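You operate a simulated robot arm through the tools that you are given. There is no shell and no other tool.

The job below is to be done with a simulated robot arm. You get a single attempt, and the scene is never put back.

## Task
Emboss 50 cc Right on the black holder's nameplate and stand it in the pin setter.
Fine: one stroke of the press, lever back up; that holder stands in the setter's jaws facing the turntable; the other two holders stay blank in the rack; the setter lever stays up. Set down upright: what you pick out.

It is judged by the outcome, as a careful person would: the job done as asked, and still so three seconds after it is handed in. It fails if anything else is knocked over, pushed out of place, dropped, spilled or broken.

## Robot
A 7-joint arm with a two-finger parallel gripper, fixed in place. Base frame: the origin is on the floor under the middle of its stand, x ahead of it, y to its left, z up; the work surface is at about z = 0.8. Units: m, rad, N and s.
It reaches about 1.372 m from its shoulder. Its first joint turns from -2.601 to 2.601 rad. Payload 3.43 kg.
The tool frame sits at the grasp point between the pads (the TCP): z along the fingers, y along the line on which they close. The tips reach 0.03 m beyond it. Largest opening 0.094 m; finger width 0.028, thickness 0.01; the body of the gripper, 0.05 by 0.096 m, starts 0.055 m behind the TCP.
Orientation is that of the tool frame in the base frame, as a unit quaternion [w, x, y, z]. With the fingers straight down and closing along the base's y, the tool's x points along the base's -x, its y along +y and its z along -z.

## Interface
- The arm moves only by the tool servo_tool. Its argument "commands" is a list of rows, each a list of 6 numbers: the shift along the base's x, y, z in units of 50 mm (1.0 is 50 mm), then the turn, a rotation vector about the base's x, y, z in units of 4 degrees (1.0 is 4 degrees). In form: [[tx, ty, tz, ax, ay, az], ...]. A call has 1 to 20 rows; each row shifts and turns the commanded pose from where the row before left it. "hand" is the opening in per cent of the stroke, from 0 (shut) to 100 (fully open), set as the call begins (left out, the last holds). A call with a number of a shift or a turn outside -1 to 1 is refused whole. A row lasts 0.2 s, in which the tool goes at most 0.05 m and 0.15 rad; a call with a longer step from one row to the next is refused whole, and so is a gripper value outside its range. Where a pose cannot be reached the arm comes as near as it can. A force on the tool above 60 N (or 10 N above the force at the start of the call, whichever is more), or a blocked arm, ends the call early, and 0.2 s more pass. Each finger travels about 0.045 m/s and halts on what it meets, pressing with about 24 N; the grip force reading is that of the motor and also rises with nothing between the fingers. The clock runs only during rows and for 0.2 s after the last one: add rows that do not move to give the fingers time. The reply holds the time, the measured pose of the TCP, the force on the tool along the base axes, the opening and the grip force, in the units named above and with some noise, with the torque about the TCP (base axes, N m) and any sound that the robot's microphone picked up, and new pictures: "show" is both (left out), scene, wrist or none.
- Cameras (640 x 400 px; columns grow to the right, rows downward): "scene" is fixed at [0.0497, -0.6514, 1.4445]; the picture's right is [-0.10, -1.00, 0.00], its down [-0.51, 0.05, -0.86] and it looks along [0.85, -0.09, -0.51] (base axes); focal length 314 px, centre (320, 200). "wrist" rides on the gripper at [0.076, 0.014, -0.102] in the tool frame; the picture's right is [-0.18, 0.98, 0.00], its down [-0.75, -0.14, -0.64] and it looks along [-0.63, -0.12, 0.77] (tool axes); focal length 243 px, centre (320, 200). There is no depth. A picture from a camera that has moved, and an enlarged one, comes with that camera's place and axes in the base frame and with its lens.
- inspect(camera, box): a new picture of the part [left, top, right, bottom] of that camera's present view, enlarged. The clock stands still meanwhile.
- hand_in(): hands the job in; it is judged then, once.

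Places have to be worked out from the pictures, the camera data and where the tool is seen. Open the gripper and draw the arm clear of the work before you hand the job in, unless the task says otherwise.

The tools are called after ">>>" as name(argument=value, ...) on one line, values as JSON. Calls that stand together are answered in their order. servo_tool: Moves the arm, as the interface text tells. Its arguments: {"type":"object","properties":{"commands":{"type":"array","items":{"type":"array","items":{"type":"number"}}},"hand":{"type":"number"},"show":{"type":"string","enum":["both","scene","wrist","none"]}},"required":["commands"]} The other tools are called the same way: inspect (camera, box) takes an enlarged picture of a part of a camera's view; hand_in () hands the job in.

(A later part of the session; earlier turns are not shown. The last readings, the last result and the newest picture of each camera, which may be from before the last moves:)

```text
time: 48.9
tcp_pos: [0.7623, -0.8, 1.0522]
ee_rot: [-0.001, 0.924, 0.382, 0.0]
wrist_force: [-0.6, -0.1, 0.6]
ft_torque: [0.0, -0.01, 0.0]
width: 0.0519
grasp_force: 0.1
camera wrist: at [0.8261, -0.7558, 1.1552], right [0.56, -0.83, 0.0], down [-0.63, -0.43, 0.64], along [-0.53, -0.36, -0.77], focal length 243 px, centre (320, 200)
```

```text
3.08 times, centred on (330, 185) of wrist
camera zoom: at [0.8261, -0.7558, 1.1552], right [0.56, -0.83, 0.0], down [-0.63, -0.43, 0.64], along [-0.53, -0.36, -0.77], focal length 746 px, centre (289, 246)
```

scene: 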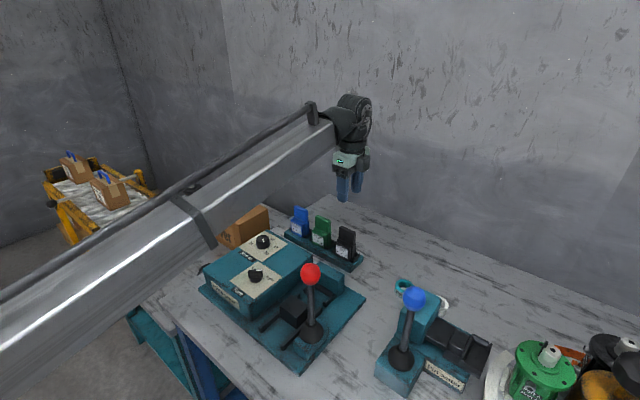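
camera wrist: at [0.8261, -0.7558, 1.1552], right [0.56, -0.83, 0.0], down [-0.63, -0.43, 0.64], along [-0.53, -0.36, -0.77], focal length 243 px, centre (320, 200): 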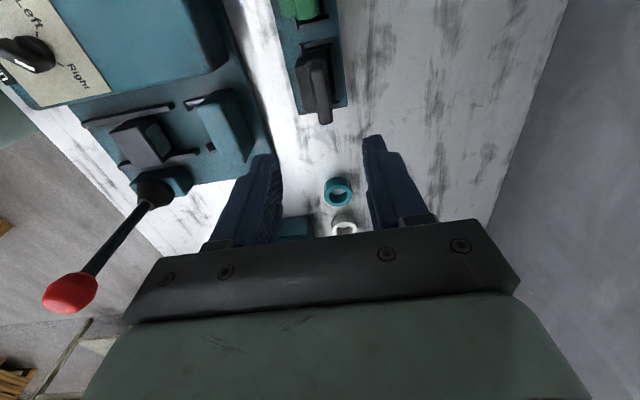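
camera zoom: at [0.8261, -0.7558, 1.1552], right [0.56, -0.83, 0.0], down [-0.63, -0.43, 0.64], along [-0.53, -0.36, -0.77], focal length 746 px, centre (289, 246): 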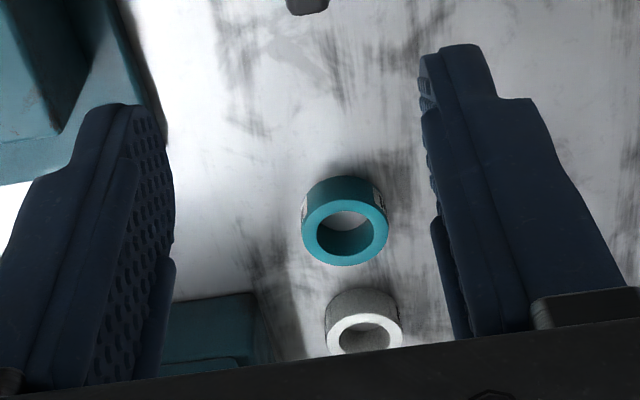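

The tab sits about 3 mm towards (+x, -y) from the finger mid-plane. I'll correct that and lower to z = 0.945, to check tip height against the tab's top.

>>> servo_tool(commands=[[0.034, -0.05, -0.7, 0, 0, 0], [0, 0, -0.7, 0, 0, 0], [0, 0, -0.74, 0, 0, 0], [0, 0, 0, 0, 0, 0]])

>>> inspect(camera="wrist", box=[240, 80, 400, 240])

>>> inspect(camera="scene", box=[300, 180, 400, 280])

```text
time: 49.9
tcp_pos: [0.7654, -0.801, 0.9454]
ee_rot: [-0.001, 0.924, 0.382, 0.0]
wrist_force: [0.5, -0.2, -0.3]
ft_torque: [-0.01, 0.0, 0.02]
width: 0.0516
grasp_force: 0.0
camera wrist: at [0.8282, -0.7567, 1.0473], right [0.56, -0.83, 0.0], down [-0.63, -0.43, 0.64], along [-0.53, -0.36, -0.77], focal length 243 px, centre (320, 200)
```

scene: 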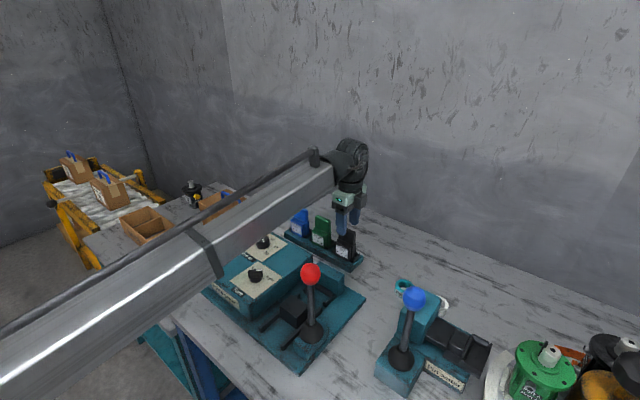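
wrist: 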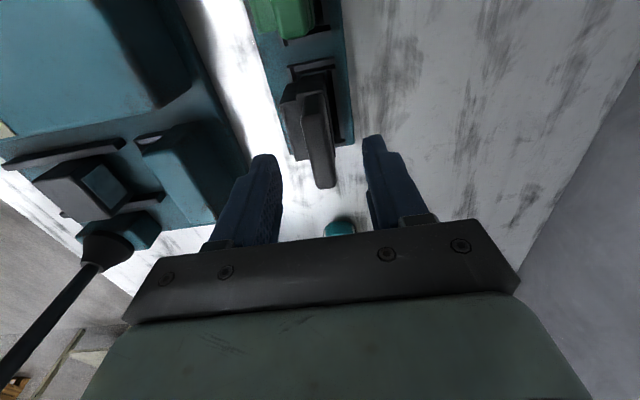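

```text
2.50 times, centred on (320, 160) of wrist
camera zoom: at [0.8282, -0.7567, 1.0473], right [0.56, -0.83, 0.0], down [-0.63, -0.43, 0.64], along [-0.53, -0.36, -0.77], focal length 606 px, centre (320, 300)
```

zoom: 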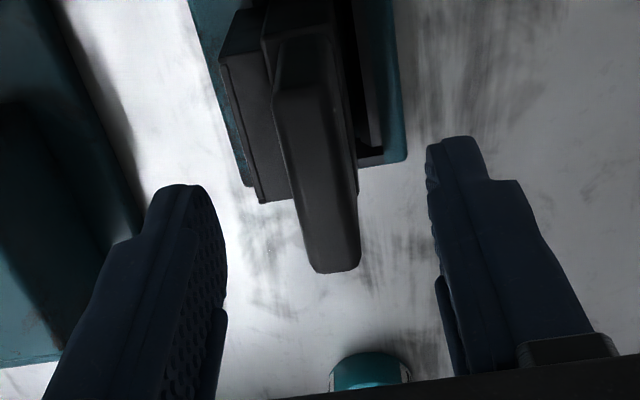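

```text
4.00 times, centred on (350, 230) of scene
camera zoom: at [0.0497, -0.6514, 1.4445], right [-0.1, -1.0, 0.0], down [-0.51, 0.05, -0.86], along [0.85, -0.09, -0.51], focal length 1255 px, centre (200, 80)
```

zoom: 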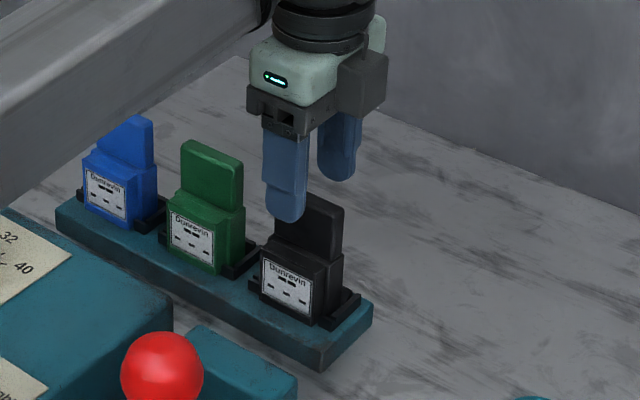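

Tips are level with the tab's top, and it is still about 1.7 mm off centre. I'll correct and lower to z ≈ 0.924, giving about 22 mm of overlap, then close.

>>> servo_tool(commands=[[0.02, -0.03, -0.22, 0, 0, 0], [0, 0, -0.21, 0, 0, 0], [0, 0, 0, 0, 0, 0]], show="none")

>>> inspect(camera="wrist", box=[240, 80, 400, 240])

>>> inspect(camera="scene", box=[300, 180, 400, 280])

```text
time: 50.7
tcp_pos: [0.765, -0.8026, 0.9226]
ee_rot: [-0.001, 0.924, 0.383, 0.0]
wrist_force: [-1.1, -0.1, -0.8]
ft_torque: [-0.01, 0.01, 0.0]
width: 0.0518
grasp_force: 0.1
```

```text
2.50 times, centred on (320, 160) of wrist
camera zoom: at [0.8287, -0.7589, 1.0261], right [0.56, -0.83, 0.0], down [-0.63, -0.43, 0.64], along [-0.53, -0.36, -0.77], focal length 606 px, centre (320, 300)
```

zoom: 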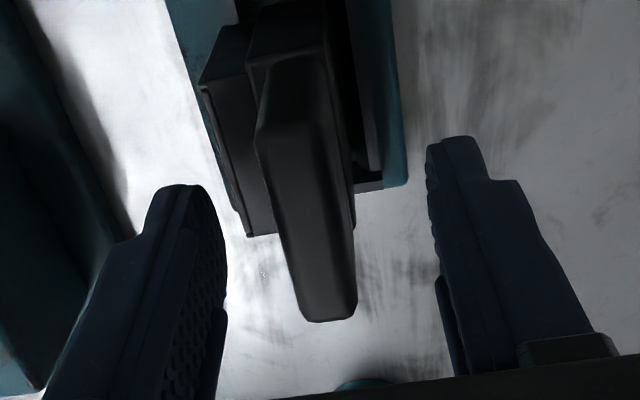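

```text
4.00 times, centred on (350, 230) of scene
camera zoom: at [0.0497, -0.6514, 1.4445], right [-0.1, -1.0, 0.0], down [-0.51, 0.05, -0.86], along [0.85, -0.09, -0.51], focal length 1255 px, centre (200, 80)
```

zoom: 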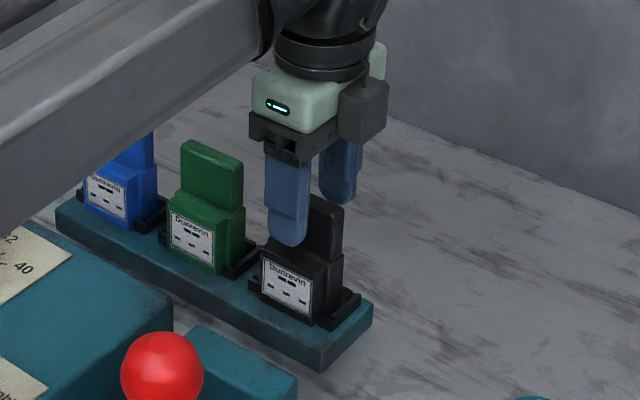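

Centred across the thickness now, with the fingers slightly towards the outer end of the tab. I'll shift 3 mm along the tab and close.

>>> servo_tool(commands=[[0.042, 0.042, 0, 0, 0, 0], [0, 0, 0, 0, 0, 0]], show="none")

>>> servo_tool(commands=[[0, 0, 0, 0, 0, 0], [0, 0, 0, 0, 0, 0], [0, 0, 0, 0, 0, 0], [0, 0, 0, 0, 0, 0]], hand=5)

>>> inspect(camera="wrist", box=[240, 80, 400, 240])

>>> inspect(camera="scene", box=[300, 180, 400, 280])

```text
time: 51.3
tcp_pos: [0.7676, -0.8008, 0.9244]
ee_rot: [-0.001, 0.924, 0.382, 0.0]
wrist_force: [-0.8, -0.7, 0.0]
ft_torque: [0.01, 0.0, 0.0]
width: 0.0516
grasp_force: 0.0
```

```text
time: 52.3
tcp_pos: [0.7671, -0.8005, 0.9239]
ee_rot: [0.0, 0.924, 0.383, 0.0]
wrist_force: [1.4, -0.7, -0.1]
ft_torque: [-0.01, -0.03, -0.04]
width: 0.0144
grasp_force: 24.2
camera wrist: at [0.8308, -0.7568, 1.0264], right [0.56, -0.83, 0.0], down [-0.63, -0.43, 0.64], along [-0.53, -0.36, -0.77], focal length 243 px, centre (320, 200)
```

scene: 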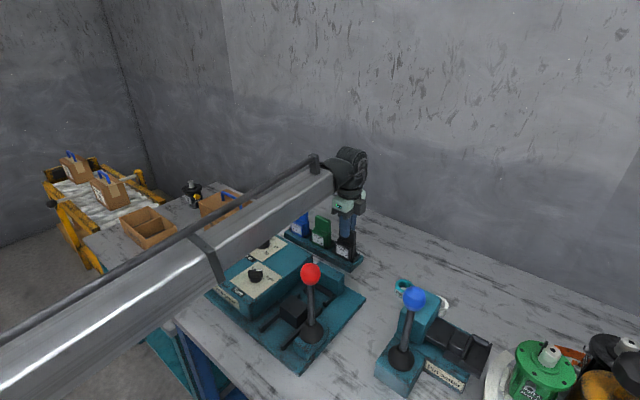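
wrist: 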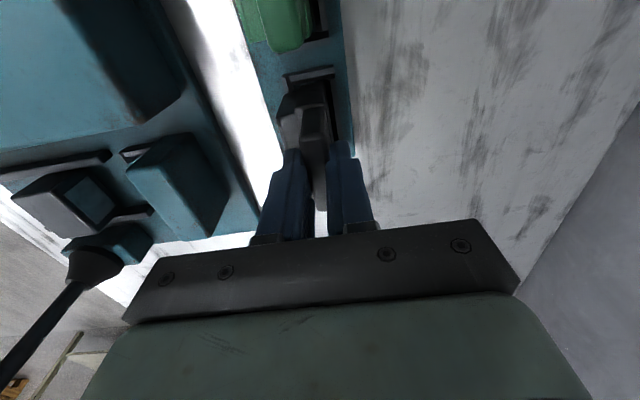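

```text
2.50 times, centred on (320, 160) of wrist
camera zoom: at [0.8308, -0.7568, 1.0264], right [0.56, -0.83, 0.0], down [-0.63, -0.43, 0.64], along [-0.53, -0.36, -0.77], focal length 606 px, centre (320, 300)
```

zoom: 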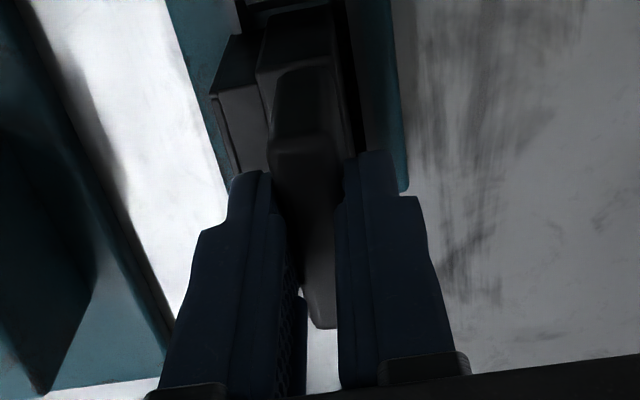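

```text
4.00 times, centred on (350, 230) of scene
camera zoom: at [0.0497, -0.6514, 1.4445], right [-0.1, -1.0, 0.0], down [-0.51, 0.05, -0.86], along [0.85, -0.09, -0.51], focal length 1255 px, centre (200, 80)
```

zoom: 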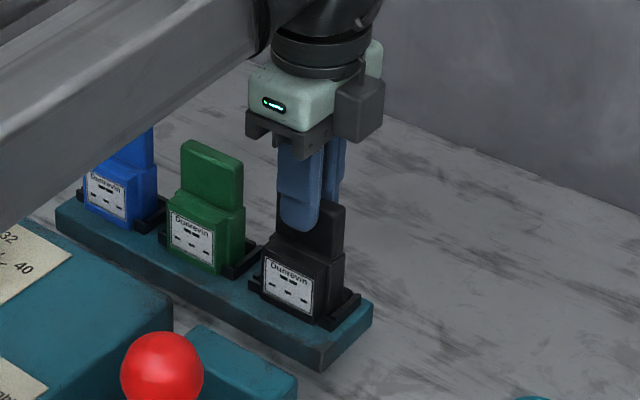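

A clean grip: 14.4 mm wide, 24 N, no side force. I'll lift the holder straight up 100 mm, slowly at first, and check it hangs upright and the rack stays put.

>>> servo_tool(commands=[[0, 0, 0.2, 0, 0, 0], [0, 0, 0.3, 0, 0, 0], [0, 0, 0.4, 0, 0, 0], [0, 0, 0.5, 0, 0, 0], [0, 0, 0.6, 0, 0, 0], [0, 0, 0, 0, 0, 0]])

>>> inspect(camera="scene", box=[290, 170, 390, 280])

>>> inspect(camera="wrist", box=[240, 40, 400, 240])

```text
time: 53.7
tcp_pos: [0.7677, -0.7999, 1.0238]
ee_rot: [-0.001, 0.924, 0.383, 0.0]
wrist_force: [-1.3, -0.1, -0.6]
ft_torque: [-0.02, -0.02, 0.01]
width: 0.0145
grasp_force: 24.1
camera wrist: at [0.8308, -0.7572, 1.127], right [0.56, -0.83, 0.0], down [-0.63, -0.43, 0.64], along [-0.53, -0.36, -0.77], focal length 243 px, centre (320, 200)
```

scene: 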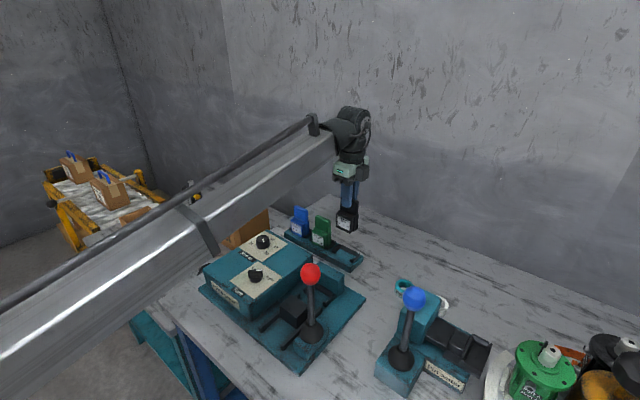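
wrist: 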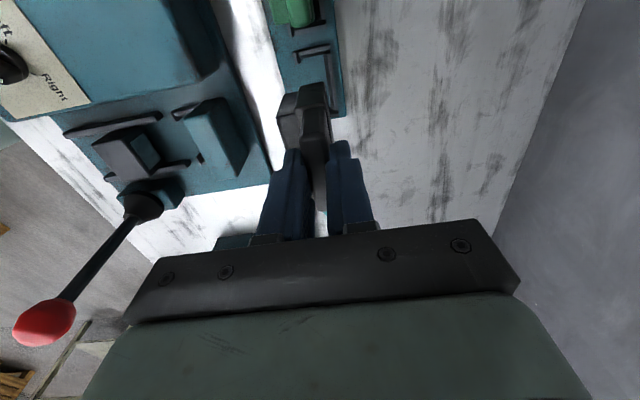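

```text
3.64 times, centred on (340, 225) of scene
camera zoom: at [0.0497, -0.6514, 1.4445], right [-0.1, -1.0, 0.0], down [-0.51, 0.05, -0.86], along [0.85, -0.09, -0.51], focal length 1140 px, centre (247, 109)
```

zoom: 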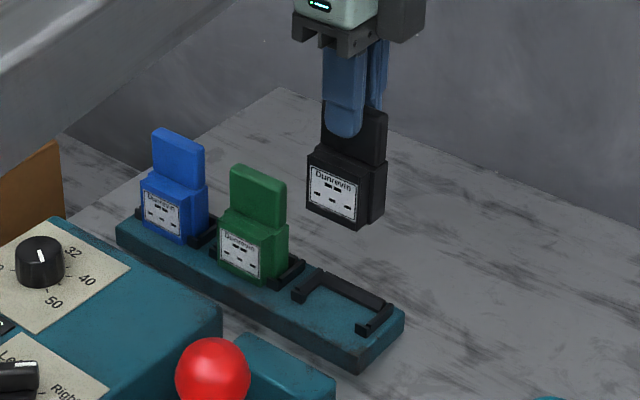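

```text
2.00 times, centred on (320, 140) of wrist
camera zoom: at [0.8308, -0.7572, 1.127], right [0.56, -0.83, 0.0], down [-0.63, -0.43, 0.64], along [-0.53, -0.36, -0.77], focal length 485 px, centre (320, 320)
```

zoom: 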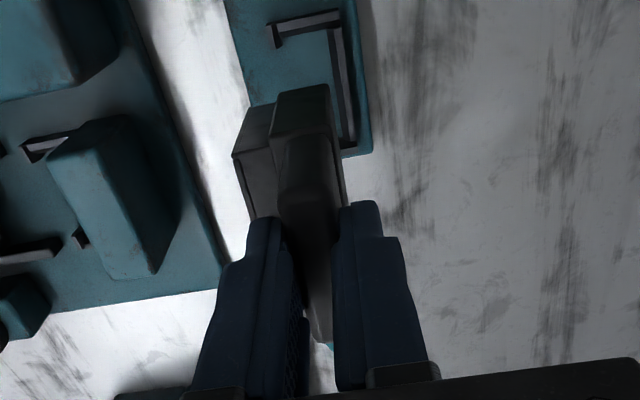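

The holder hangs upright, and the other two are untouched. I'll carry it over the nest to TCP ≈ (0.624, -0.706) at this height.

>>> servo_tool(commands=[[-0.5, 0.33, 0, 0, 0, 0], [-0.6, 0.39, 0, 0, 0, 0], [-0.6, 0.39, 0, 0, 0, 0], [-0.6, 0.39, 0, 0, 0, 0], [-0.578, 0.376, 0, 0, 0, 0], [0, 0, 0, 0, 0, 0], [0, 0, 0, 0, 0, 0]])

>>> inspect(camera="wrist", box=[240, 20, 400, 220])

>>> inspect(camera="scene", box=[260, 200, 370, 330])

```text
time: 55.3
tcp_pos: [0.6225, -0.7077, 1.0242]
ee_rot: [-0.001, 0.924, 0.383, -0.001]
wrist_force: [-0.5, 0.4, -0.3]
ft_torque: [0.02, 0.0, -0.03]
width: 0.0145
grasp_force: 24.1
camera wrist: at [0.6864, -0.6637, 1.127], right [0.56, -0.83, 0.0], down [-0.63, -0.43, 0.64], along [-0.53, -0.36, -0.77], focal length 243 px, centre (320, 200)
```

scene: 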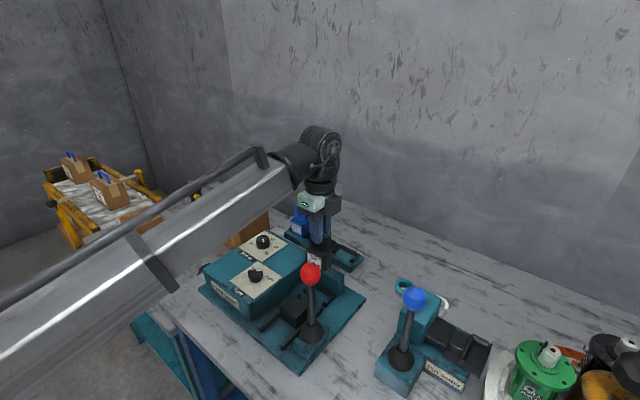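
wrist: 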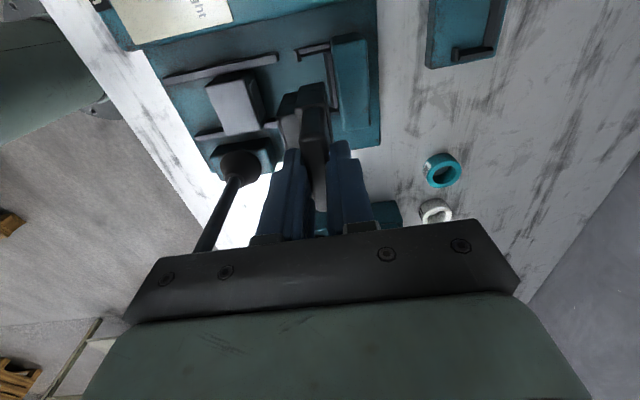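

```text
2.00 times, centred on (320, 120) of wrist
camera zoom: at [0.6864, -0.6637, 1.127], right [0.56, -0.83, 0.0], down [-0.63, -0.43, 0.64], along [-0.53, -0.36, -0.77], focal length 485 px, centre (320, 360)
```

zoom: 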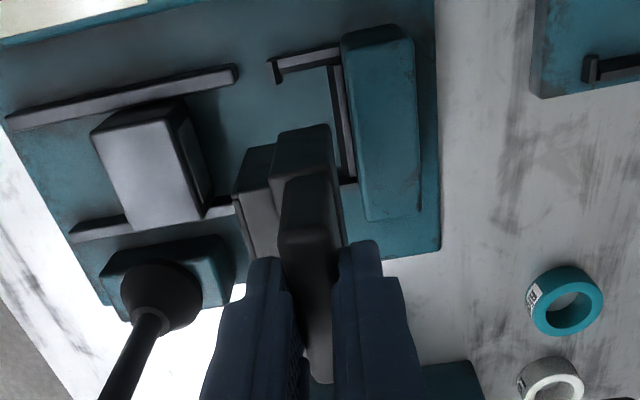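

```text
3.08 times, centred on (315, 265) of scene
camera zoom: at [0.0497, -0.6514, 1.4445], right [-0.1, -1.0, 0.0], down [-0.51, 0.05, -0.86], along [0.85, -0.09, -0.51], focal length 965 px, centre (335, 0)
```

zoom: 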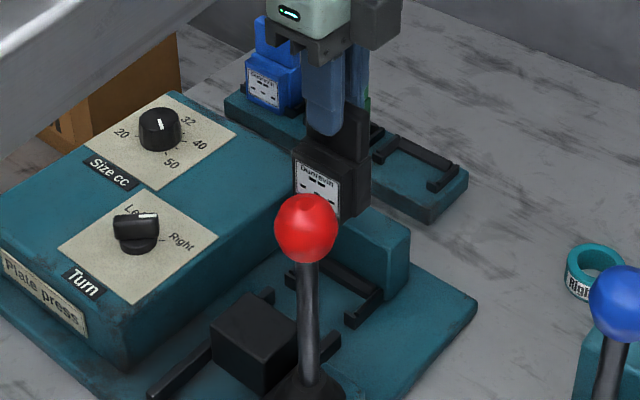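

Position is about 1.5 mm short. I'll correct by (+1.0, +1.2) mm and lower to z = 0.955, where the holder's foot is still above the seat arms, to check alignment.

>>> servo_tool(commands=[[0.02, 0.024, 0, 0, 0, 0], [0, 0, -0.5, 0, 0, 0], [0, 0, -0.5, 0, 0, 0], [0, 0, -0.36, 0, 0, 0], [0, 0, 0, 0, 0, 0], [0, 0, 0, 0, 0, 0]])

>>> inspect(camera="wrist", box=[270, 60, 370, 180])

>>> inspect(camera="scene", box=[280, 220, 360, 320])

```text
time: 56.7
tcp_pos: [0.623, -0.706, 0.9555]
ee_rot: [0.0, 0.924, 0.382, 0.0]
wrist_force: [0.0, -0.2, -0.9]
ft_torque: [-0.01, 0.01, -0.02]
width: 0.0142
grasp_force: 24.3
camera wrist: at [0.687, -0.6627, 1.0585], right [0.56, -0.83, 0.0], down [-0.63, -0.43, 0.64], along [-0.53, -0.36, -0.77], focal length 243 px, centre (320, 200)
```

scene: 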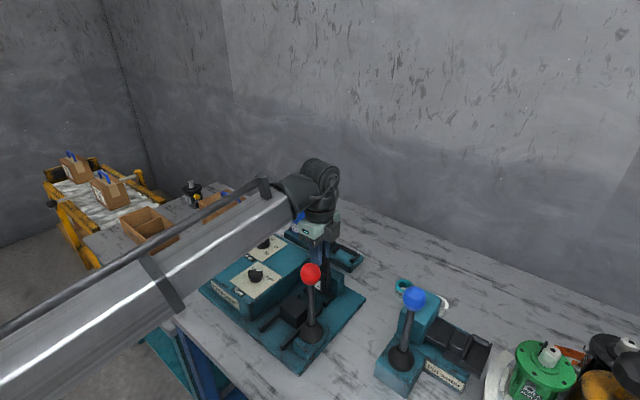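
wrist: 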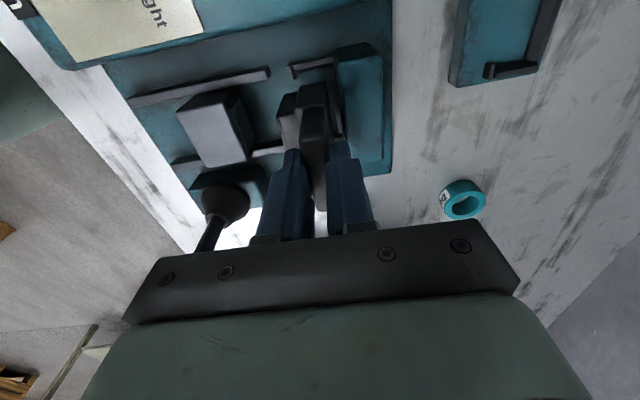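

```text
3.33 times, centred on (320, 120) of wrist
camera zoom: at [0.687, -0.6627, 1.0585], right [0.56, -0.83, 0.0], down [-0.63, -0.43, 0.64], along [-0.53, -0.36, -0.77], focal length 809 px, centre (320, 467)
```

zoom: 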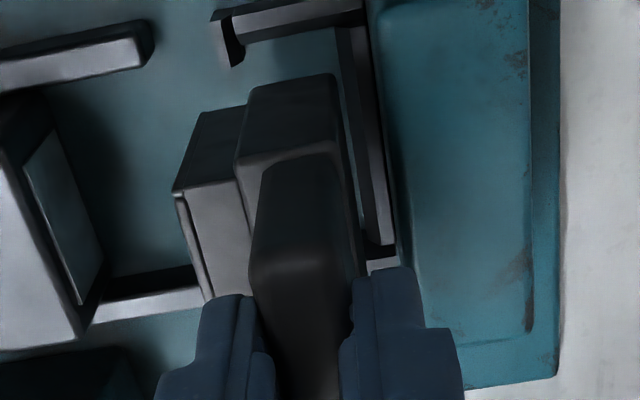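

```text
4.00 times, centred on (320, 270) of scene
camera zoom: at [0.0497, -0.6514, 1.4445], right [-0.1, -1.0, 0.0], down [-0.51, 0.05, -0.86], along [0.85, -0.09, -0.51], focal length 1255 px, centre (320, -80)
```

zoom: 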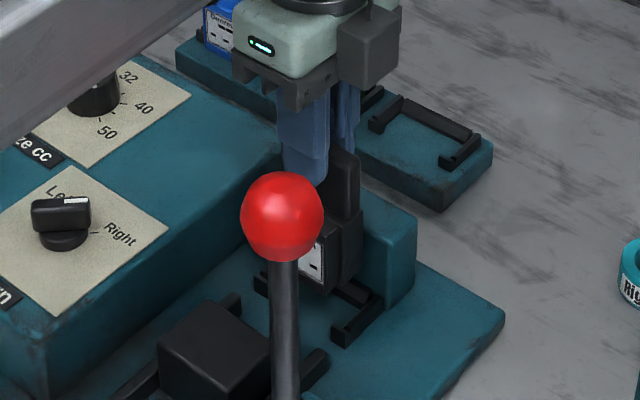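

Alignment looks right: the foot is over the U, and the rear finger is above the anvil. I'll lower gently in small steps, watching the force.

>>> servo_tool(commands=[[0, 0, -0.15, 0, 0, 0], [0, 0, -0.15, 0, 0, 0], [0, 0, -0.12, 0, 0, 0], [0, 0, 0, 0, 0, 0]], show="none")

>>> inspect(camera="wrist", box=[270, 60, 370, 180])

```text
time: 57.7
tcp_pos: [0.6236, -0.7066, 0.935]
ee_rot: [-0.001, 0.924, 0.383, 0.001]
wrist_force: [0.2, -0.2, -1.4]
ft_torque: [0.01, -0.01, 0.02]
width: 0.0145
grasp_force: 24.1
```

```text
3.33 times, centred on (320, 120) of wrist
camera zoom: at [0.6878, -0.663, 1.0375], right [0.56, -0.83, 0.0], down [-0.63, -0.43, 0.64], along [-0.53, -0.36, -0.77], focal length 809 px, centre (320, 467)
```

zoom: 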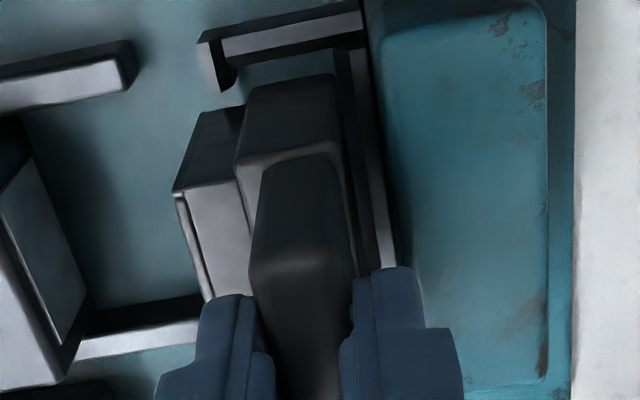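

No contact yet. I'll go down another 8 mm, in 4 mm steps.

>>> servo_tool(commands=[[0, 0, -0.08, 0, 0, 0], [0, 0, -0.08, 0, 0, 0], [0, 0, 0, 0, 0, 0]], show="none")

>>> inspect(camera="wrist", box=[270, 60, 370, 180])

```text
time: 58.5
tcp_pos: [0.6229, -0.7048, 0.9274]
ee_rot: [-0.001, 0.924, 0.382, 0.0]
wrist_force: [0.1, -0.5, -0.7]
ft_torque: [0.0, -0.02, -0.01]
width: 0.0143
grasp_force: 24.2
```

```text
3.33 times, centred on (320, 120) of wrist
camera zoom: at [0.688, -0.6626, 1.0298], right [0.56, -0.83, 0.0], down [-0.63, -0.43, 0.64], along [-0.53, -0.36, -0.77], focal length 809 px, centre (320, 467)
```

zoom: 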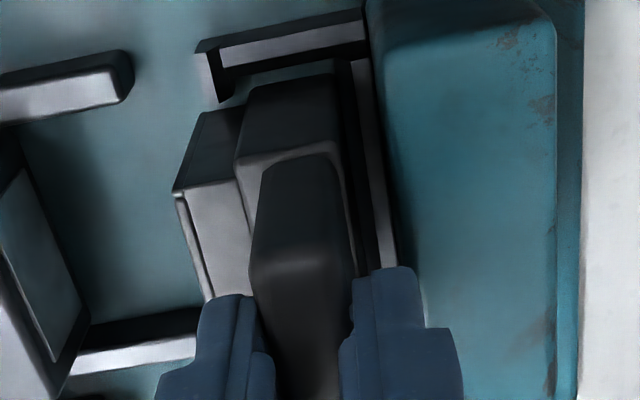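

Still no contact, and the foot appears to be entering between the arms. I'll continue down gently to the expected seat height, z ≈ 0.921.

>>> servo_tool(commands=[[0, 0, -0.05, 0, 0, 0], [0, 0, -0.05, 0, 0, 0], [0, 0, 0, 0, 0, 0]], show="none")

>>> inspect(camera="wrist", box=[270, 60, 370, 180])

```text
time: 59.3
tcp_pos: [0.625, -0.7059, 0.9217]
ee_rot: [-0.001, 0.924, 0.383, -0.001]
wrist_force: [0.0, 0.5, -1.3]
ft_torque: [-0.01, -0.02, 0.02]
width: 0.0142
grasp_force: 23.8
```

```text
3.33 times, centred on (320, 120) of wrist
camera zoom: at [0.6881, -0.6624, 1.0246], right [0.56, -0.83, 0.0], down [-0.63, -0.43, 0.64], along [-0.53, -0.36, -0.77], focal length 809 px, centre (320, 467)
```

zoom: 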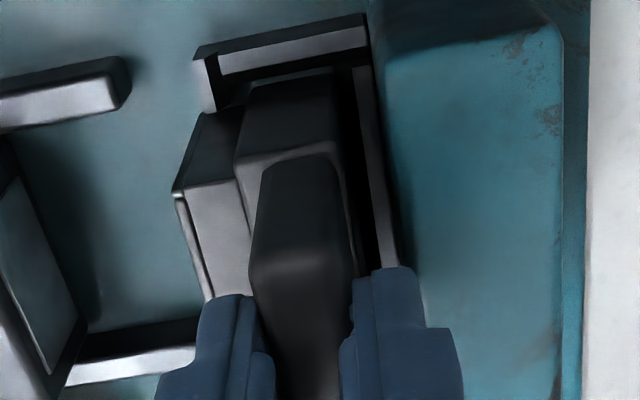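

Still no contact. I'll continue in 2 mm steps until the foot touches.

>>> servo_tool(commands=[[0, 0, -0.04, 0, 0, 0], [0, 0, -0.04, 0, 0, 0], [0, 0, 0, 0, 0, 0]], show="none")

>>> inspect(camera="wrist", box=[240, 80, 400, 240])

>>> inspect(camera="scene", box=[280, 220, 360, 320])

```text
time: 60.1
tcp_pos: [0.6247, -0.7055, 0.9187]
ee_rot: [-0.001, 0.924, 0.383, -0.001]
wrist_force: [0.3, 1.3, -0.9]
ft_torque: [0.04, 0.02, 0.03]
width: 0.0139
grasp_force: 24.0
```

```text
2.50 times, centred on (320, 160) of wrist
camera zoom: at [0.688, -0.6626, 1.0209], right [0.56, -0.83, 0.0], down [-0.63, -0.43, 0.64], along [-0.53, -0.36, -0.77], focal length 606 px, centre (320, 300)
```

zoom: 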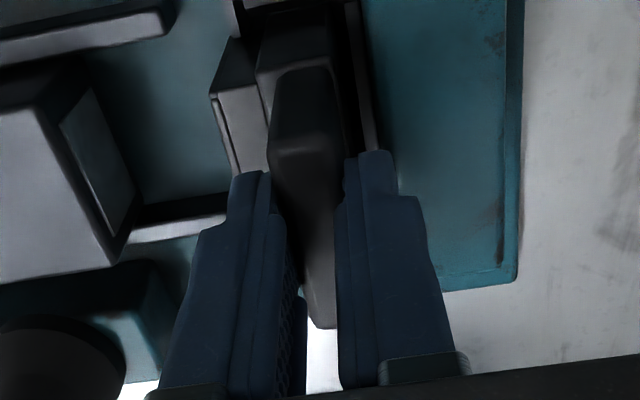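

```text
4.00 times, centred on (320, 270) of scene
camera zoom: at [0.0497, -0.6514, 1.4445], right [-0.1, -1.0, 0.0], down [-0.51, 0.05, -0.86], along [0.85, -0.09, -0.51], focal length 1255 px, centre (320, -80)
```

zoom: 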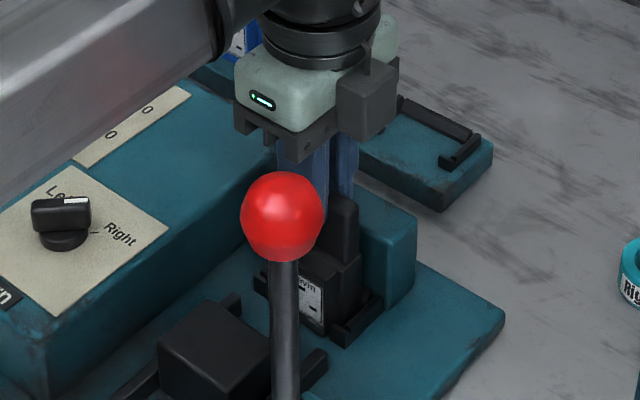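

The holder looks seated in the scene view, but the force is still near zero. I'll feel downward in 1 mm steps.

>>> servo_tool(commands=[[0, 0, -0.03, 0, 0, 0], [0, 0, 0, 0, 0, 0]], show="none")

>>> servo_tool(commands=[[0, 0, -0.03, 0, 0, 0], [0, 0, 0, 0, 0, 0]], show="none")

```text
time: 60.7
tcp_pos: [0.6246, -0.7062, 0.9165]
ee_rot: [-0.001, 0.924, 0.383, -0.001]
wrist_force: [0.5, -0.4, -1.7]
ft_torque: [0.0, 0.03, -0.02]
width: 0.0144
grasp_force: 24.2
```

```text
time: 61.3
tcp_pos: [0.6244, -0.7063, 0.9157]
ee_rot: [0.0, 0.924, 0.382, 0.0]
wrist_force: [-0.2, 0.5, 6.6]
ft_torque: [0.0, 0.02, -0.01]
width: 0.0142
grasp_force: 23.9
```

Contact at z ≈ 0.916 (Fz +6.6 N). I'll verify it's the holder's foot on the nest floor and not a fingertip on the anvil.

>>> inspect(camera="scene", box=[300, 250, 350, 315])

>>> inspect(camera="wrist", box=[290, 70, 360, 150])

>>> inspect(camera="wrist", box=[325, 130, 385, 200])

```text
6.15 times, centred on (325, 282) of scene
camera zoom: at [0.0497, -0.6514, 1.4445], right [-0.1, -1.0, 0.0], down [-0.51, 0.05, -0.86], along [0.85, -0.09, -0.51], focal length 1930 px, centre (289, -308)
```

zoom: 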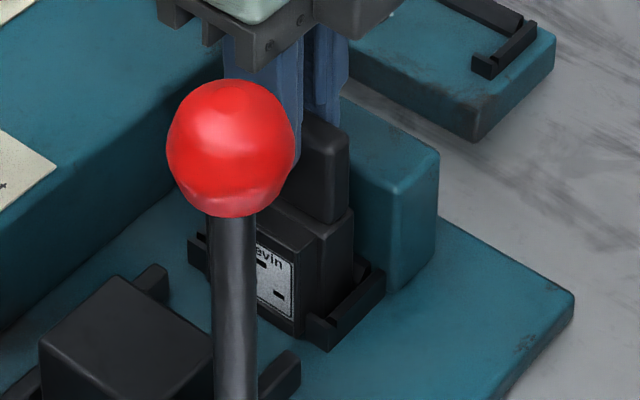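

```text
5.00 times, centred on (325, 110) of wrist
camera zoom: at [0.6877, -0.6625, 1.0184], right [0.56, -0.83, 0.0], down [-0.63, -0.43, 0.64], along [-0.53, -0.36, -0.77], focal length 1213 px, centre (295, 650)
```

zoom: 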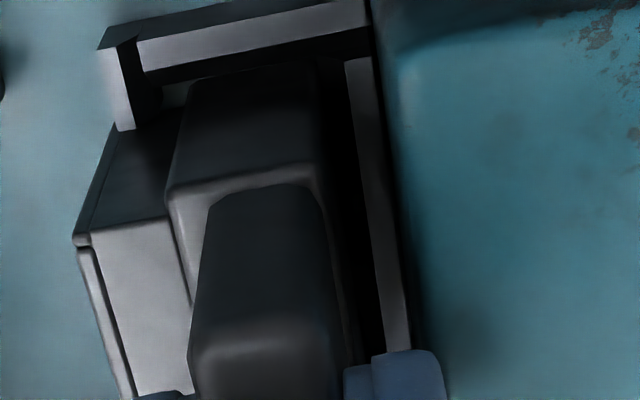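

```text
5.71 times, centred on (355, 165) of wrist
camera zoom: at [0.6877, -0.6625, 1.0184], right [0.56, -0.83, 0.0], down [-0.63, -0.43, 0.64], along [-0.53, -0.36, -0.77], focal length 1386 px, centre (120, 400)
```

zoom: 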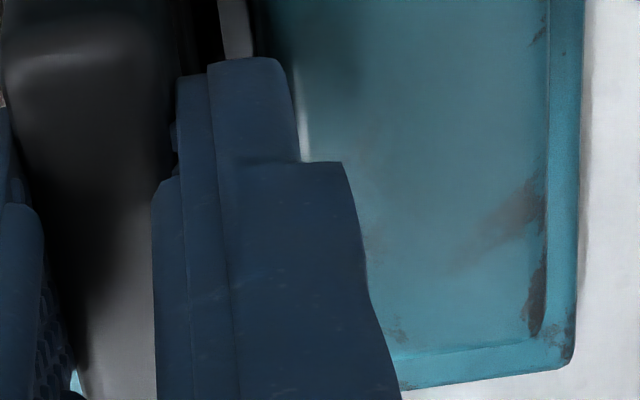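

The foot sits inside the U on the bed, and the rear finger is just clear of the anvil. I'll open slightly to release and check the readings before rising.

>>> servo_tool(commands=[[0, 0, 0, 0, 0, 0], [0, 0, 0, 0, 0, 0]], hand=24)

>>> inspect(camera="wrist", box=[270, 70, 390, 210])

>>> inspect(camera="scene", box=[300, 250, 350, 315])

```text
time: 61.9
tcp_pos: [0.6239, -0.706, 0.9142]
ee_rot: [-0.001, 0.924, 0.383, 0.0]
wrist_force: [0.6, -0.6, 0.4]
ft_torque: [0.0, 0.03, -0.02]
width: 0.0226
grasp_force: 0.0
camera wrist: at [0.6878, -0.6626, 1.0178], right [0.56, -0.83, 0.0], down [-0.63, -0.43, 0.64], along [-0.53, -0.36, -0.77], focal length 243 px, centre (320, 200)
```

scene: 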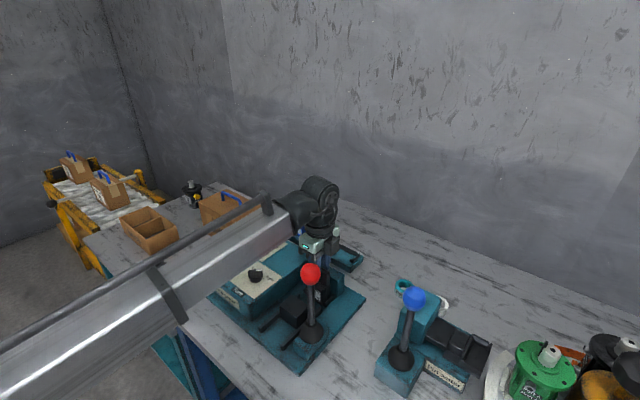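
wrist: 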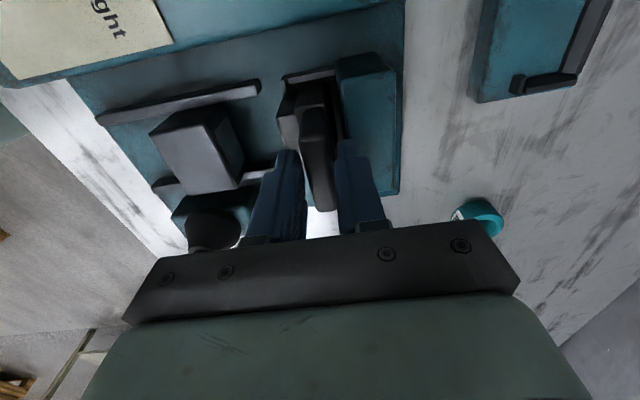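

```text
2.86 times, centred on (330, 140) of wrist
camera zoom: at [0.6878, -0.6626, 1.0178], right [0.56, -0.83, 0.0], down [-0.63, -0.43, 0.64], along [-0.53, -0.36, -0.77], focal length 693 px, centre (291, 371)
```

zoom: 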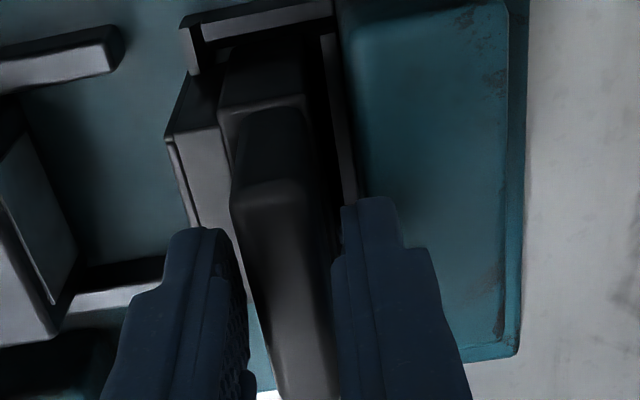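

```text
6.15 times, centred on (325, 282) of scene
camera zoom: at [0.0497, -0.6514, 1.4445], right [-0.1, -1.0, 0.0], down [-0.51, 0.05, -0.86], along [0.85, -0.09, -0.51], focal length 1930 px, centre (289, -308)
```

zoom: 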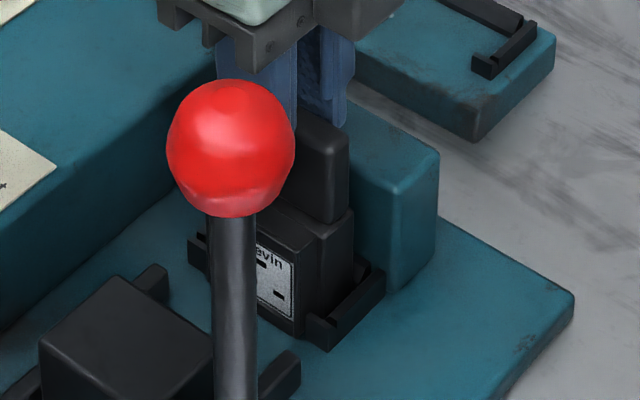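

Released with the holder unmoved and upright in the nest. I'll raise the hand straight up and clear.

>>> servo_tool(commands=[[0, 0, 0.3, 0, 0, 0], [0, 0, 0.6, 0, 0, 0], [0, 0, 0.9, 0, 0, 0], [0, 0, 0.9, 0, 0, 0], [0, 0, 0.6, 0, 0, 0]])

>>> inspect(camera="wrist", box=[100, 40, 400, 240])

>>> inspect(camera="scene", box=[260, 230, 370, 350])

```text
time: 63.1
tcp_pos: [0.625, -0.7063, 1.0812]
ee_rot: [-0.001, 0.924, 0.383, -0.001]
wrist_force: [0.0, 0.1, 0.5]
ft_torque: [0.0, 0.01, 0.0]
width: 0.0227
grasp_force: 0.1
camera wrist: at [0.6883, -0.6635, 1.1834], right [0.56, -0.83, 0.0], down [-0.63, -0.43, 0.64], along [-0.53, -0.36, -0.77], focal length 243 px, centre (320, 200)
```

scene: 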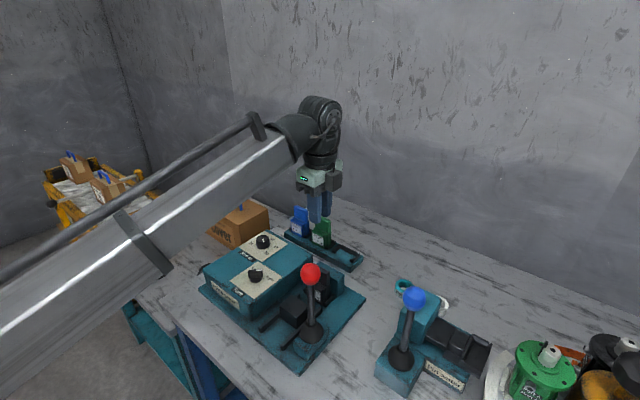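
wrist: 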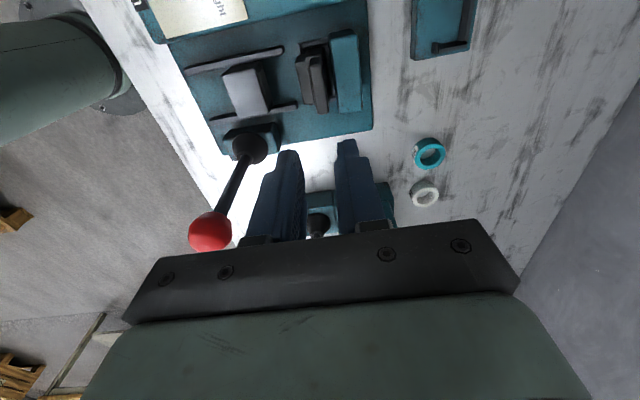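

```text
2.00 times, centred on (250, 140) of wrist
camera zoom: at [0.6883, -0.6635, 1.1834], right [0.56, -0.83, 0.0], down [-0.63, -0.43, 0.64], along [-0.53, -0.36, -0.77], focal length 485 px, centre (460, 320)
```

zoom: 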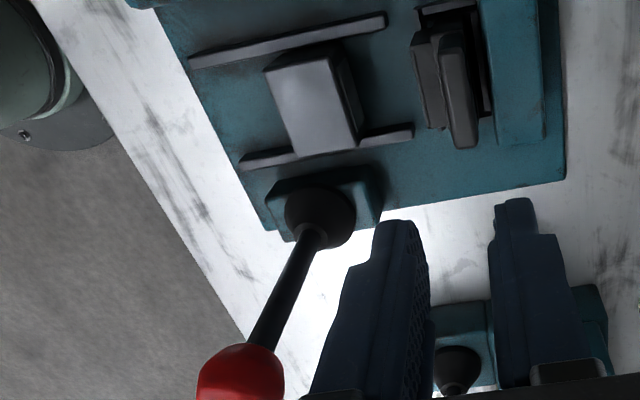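

```text
3.33 times, centred on (315, 290) of scene
camera zoom: at [0.0497, -0.6514, 1.4445], right [-0.1, -1.0, 0.0], down [-0.51, 0.05, -0.86], along [0.85, -0.09, -0.51], focal length 1046 px, centre (337, -100)
```

zoom: 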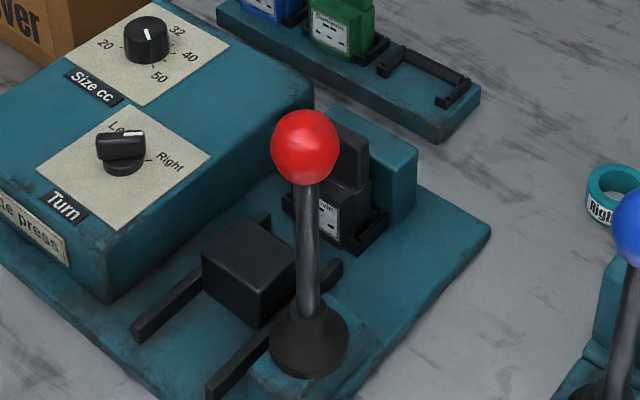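

The holder stands in the nest facing the die. Lever ball is at about (0.485, -0.676, 1.02) above its boot at (0.483, -0.677, 0.85), so the lever is vertical. I'll look at its mount to judge which way it swings.

>>> inspect(camera="scene", box=[270, 295, 350, 375])

>>> inspect(camera="wrist", box=[180, 80, 300, 200])

>>> inspect(camera="scene", box=[370, 270, 500, 400])

```text
5.00 times, centred on (310, 335) of scene
camera zoom: at [0.0497, -0.6514, 1.4445], right [-0.1, -1.0, 0.0], down [-0.51, 0.05, -0.86], along [0.85, -0.09, -0.51], focal length 1568 px, centre (370, -475)
```

zoom: 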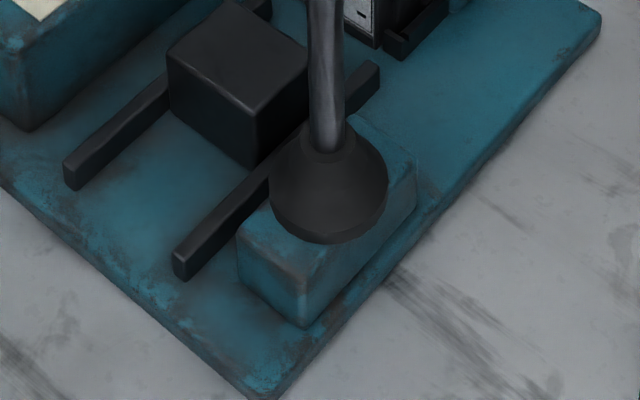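

```text
3.33 times, centred on (240, 140) of wrist
camera zoom: at [0.6883, -0.6635, 1.1834], right [0.56, -0.83, 0.0], down [-0.63, -0.43, 0.64], along [-0.53, -0.36, -0.77], focal length 809 px, centre (587, 400)
```

zoom: 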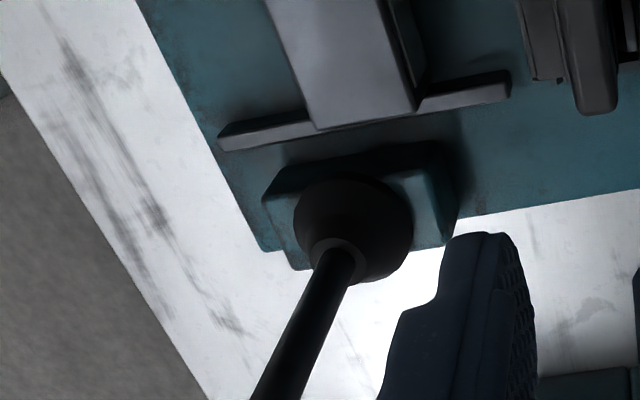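

```text
3.08 times, centred on (435, 335) of scene
camera zoom: at [0.0497, -0.6514, 1.4445], right [-0.1, -1.0, 0.0], down [-0.51, 0.05, -0.86], along [0.85, -0.09, -0.51], focal length 965 px, centre (-34, -215)
```

zoom: 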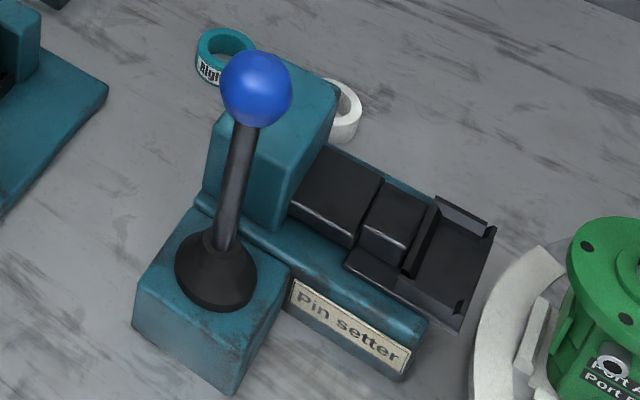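

The mount runs along the die axis (±45°), so the lever probably swings in that plane. I'll move above the ball with open fingers, to see whether it can be reached there before testing the direction.

>>> servo_tool(commands=[[0, 0, 0.6, 0, 0, 0], [-0.6, 0.13, 0, 0, 0, 0], [-0.6, 0.13, 0, 0, 0, 0], [-0.6, 0.13, 0, 0, 0, 0], [-0.5, 0.11, 0, 0, 0, 0], [-0.5, 0.1, 0, 0, 0, 0], [0, 0, 0, 0, 0, 0]], hand=80)

```text
time: 64.7
tcp_pos: [0.4842, -0.6755, 1.1095]
ee_rot: [-0.001, 0.924, 0.383, 0.0]
wrist_force: [0.3, -1.1, 0.6]
ft_torque: [0.01, -0.01, -0.01]
width: 0.0749
grasp_force: 0.0
camera wrist: at [0.5475, -0.6327, 1.2122], right [0.56, -0.83, 0.0], down [-0.63, -0.43, 0.64], along [-0.53, -0.36, -0.77], focal length 243 px, centre (320, 200)
```

scene: 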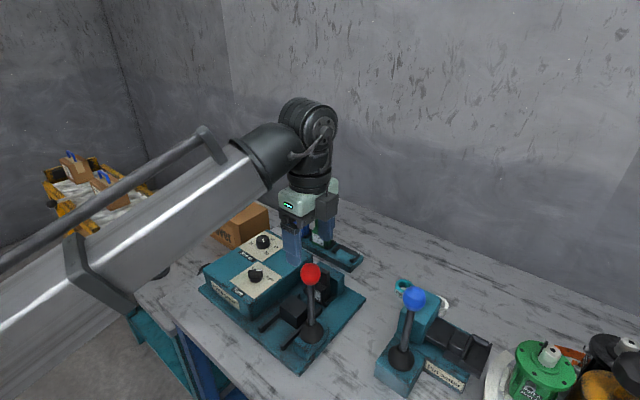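
wrist: 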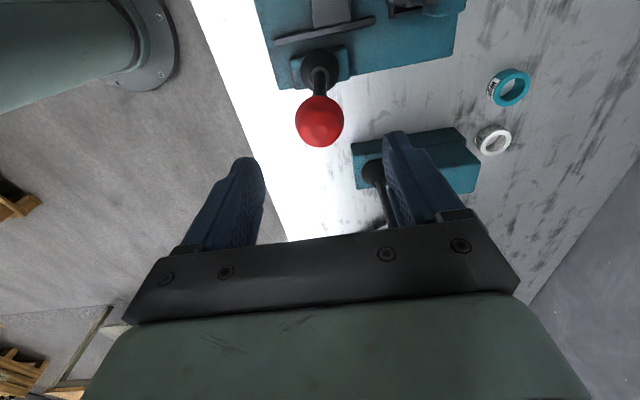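

Reachable, and the ball is exactly beneath the hand. I'll lower with the open fingers straddling the ball along the suspected swing line (inner gap about 65 mm), so I can push either way.

>>> servo_tool(commands=[[0, 0, -0.5, 0, 0, 0], [0, 0, -0.5, 0, 0, 0], [0, 0, -0.58, 0, 0, 0], [0, 0, 0, 0, 0, 0]], hand=68)

>>> inspect(camera="wrist", box=[220, 60, 420, 250])

>>> inspect(camera="scene", box=[260, 220, 370, 350])

```text
time: 65.7
tcp_pos: [0.4834, -0.6764, 1.0311]
ee_rot: [0.0, 0.924, 0.382, 0.001]
wrist_force: [-0.1, -0.7, 0.3]
ft_torque: [0.0, 0.04, 0.01]
width: 0.064
grasp_force: 0.1
camera wrist: at [0.5479, -0.633, 1.1333], right [0.56, -0.83, 0.0], down [-0.63, -0.43, 0.64], along [-0.53, -0.36, -0.77], focal length 243 px, centre (320, 200)
```

scene: 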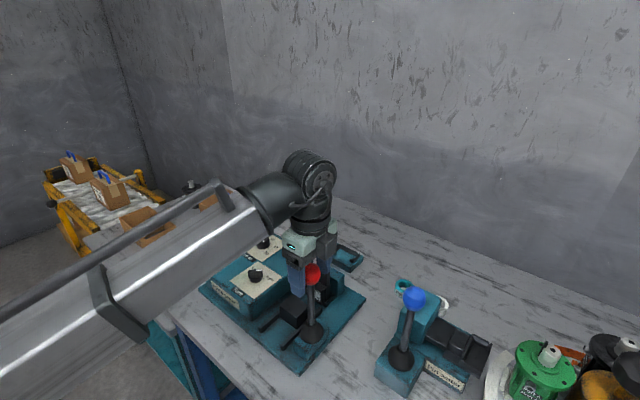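
wrist: 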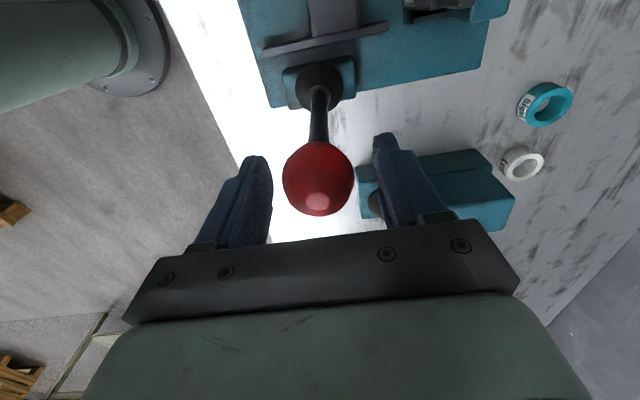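

```text
2.11 times, centred on (320, 155) of wrist
camera zoom: at [0.5479, -0.633, 1.1333], right [0.56, -0.83, 0.0], down [-0.63, -0.43, 0.64], along [-0.53, -0.36, -0.77], focal length 511 px, centre (320, 295)
```

zoom: 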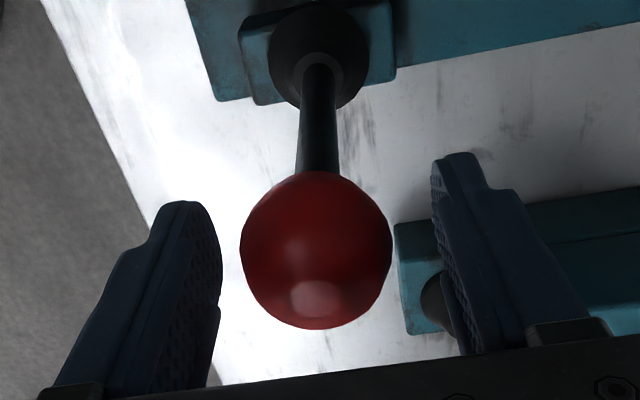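

```text
3.08 times, centred on (315, 285) of scene
camera zoom: at [0.0497, -0.6514, 1.4445], right [-0.1, -1.0, 0.0], down [-0.51, 0.05, -0.86], along [0.85, -0.09, -0.51], focal length 965 px, centre (335, -62)
```

zoom: 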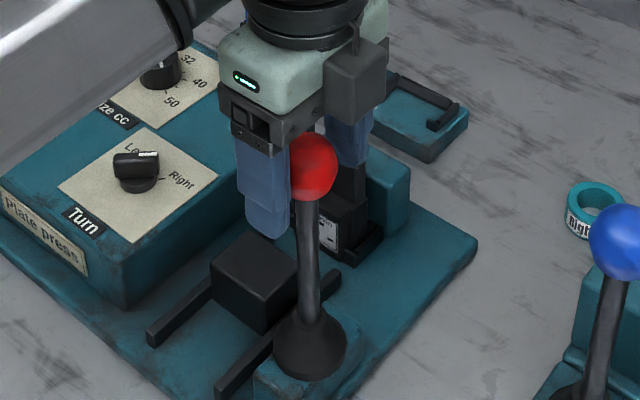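

Fingers straddle the ball with slack on both sides. I'll test gently towards the nest (-45°): 20 mm, of which about 11 mm is slack.

>>> servo_tool(commands=[[0.0707, -0.0707, 0, 0, 0, 0], [0.0707, -0.0707, 0, 0, 0, 0], [0.0707, -0.0707, 0, 0, 0, 0], [0.0707, -0.0707, 0, 0, 0, 0]], show="wrist")

```text
time: 66.7
tcp_pos: [0.4957, -0.6899, 1.0316]
ee_rot: [-0.002, 0.924, 0.382, -0.001]
wrist_force: [-14.8, 14.3, -3.7]
ft_torque: [-0.01, 0.01, 0.02]
width: 0.0756
grasp_force: 10.2
camera wrist: at [0.5602, -0.6453, 1.1337], right [0.56, -0.83, 0.0], down [-0.63, -0.43, 0.64], along [-0.53, -0.36, -0.77], focal length 243 px, centre (320, 200)
```

wrist: 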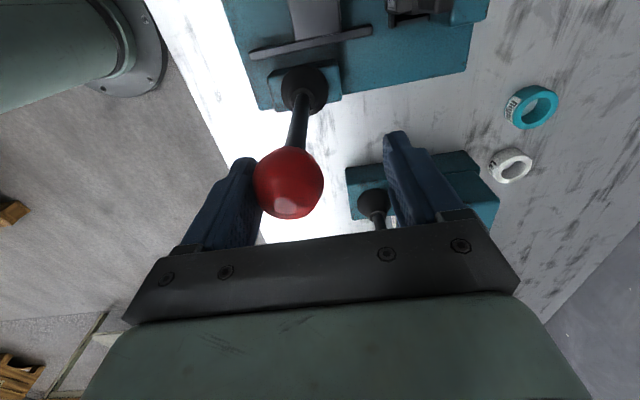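

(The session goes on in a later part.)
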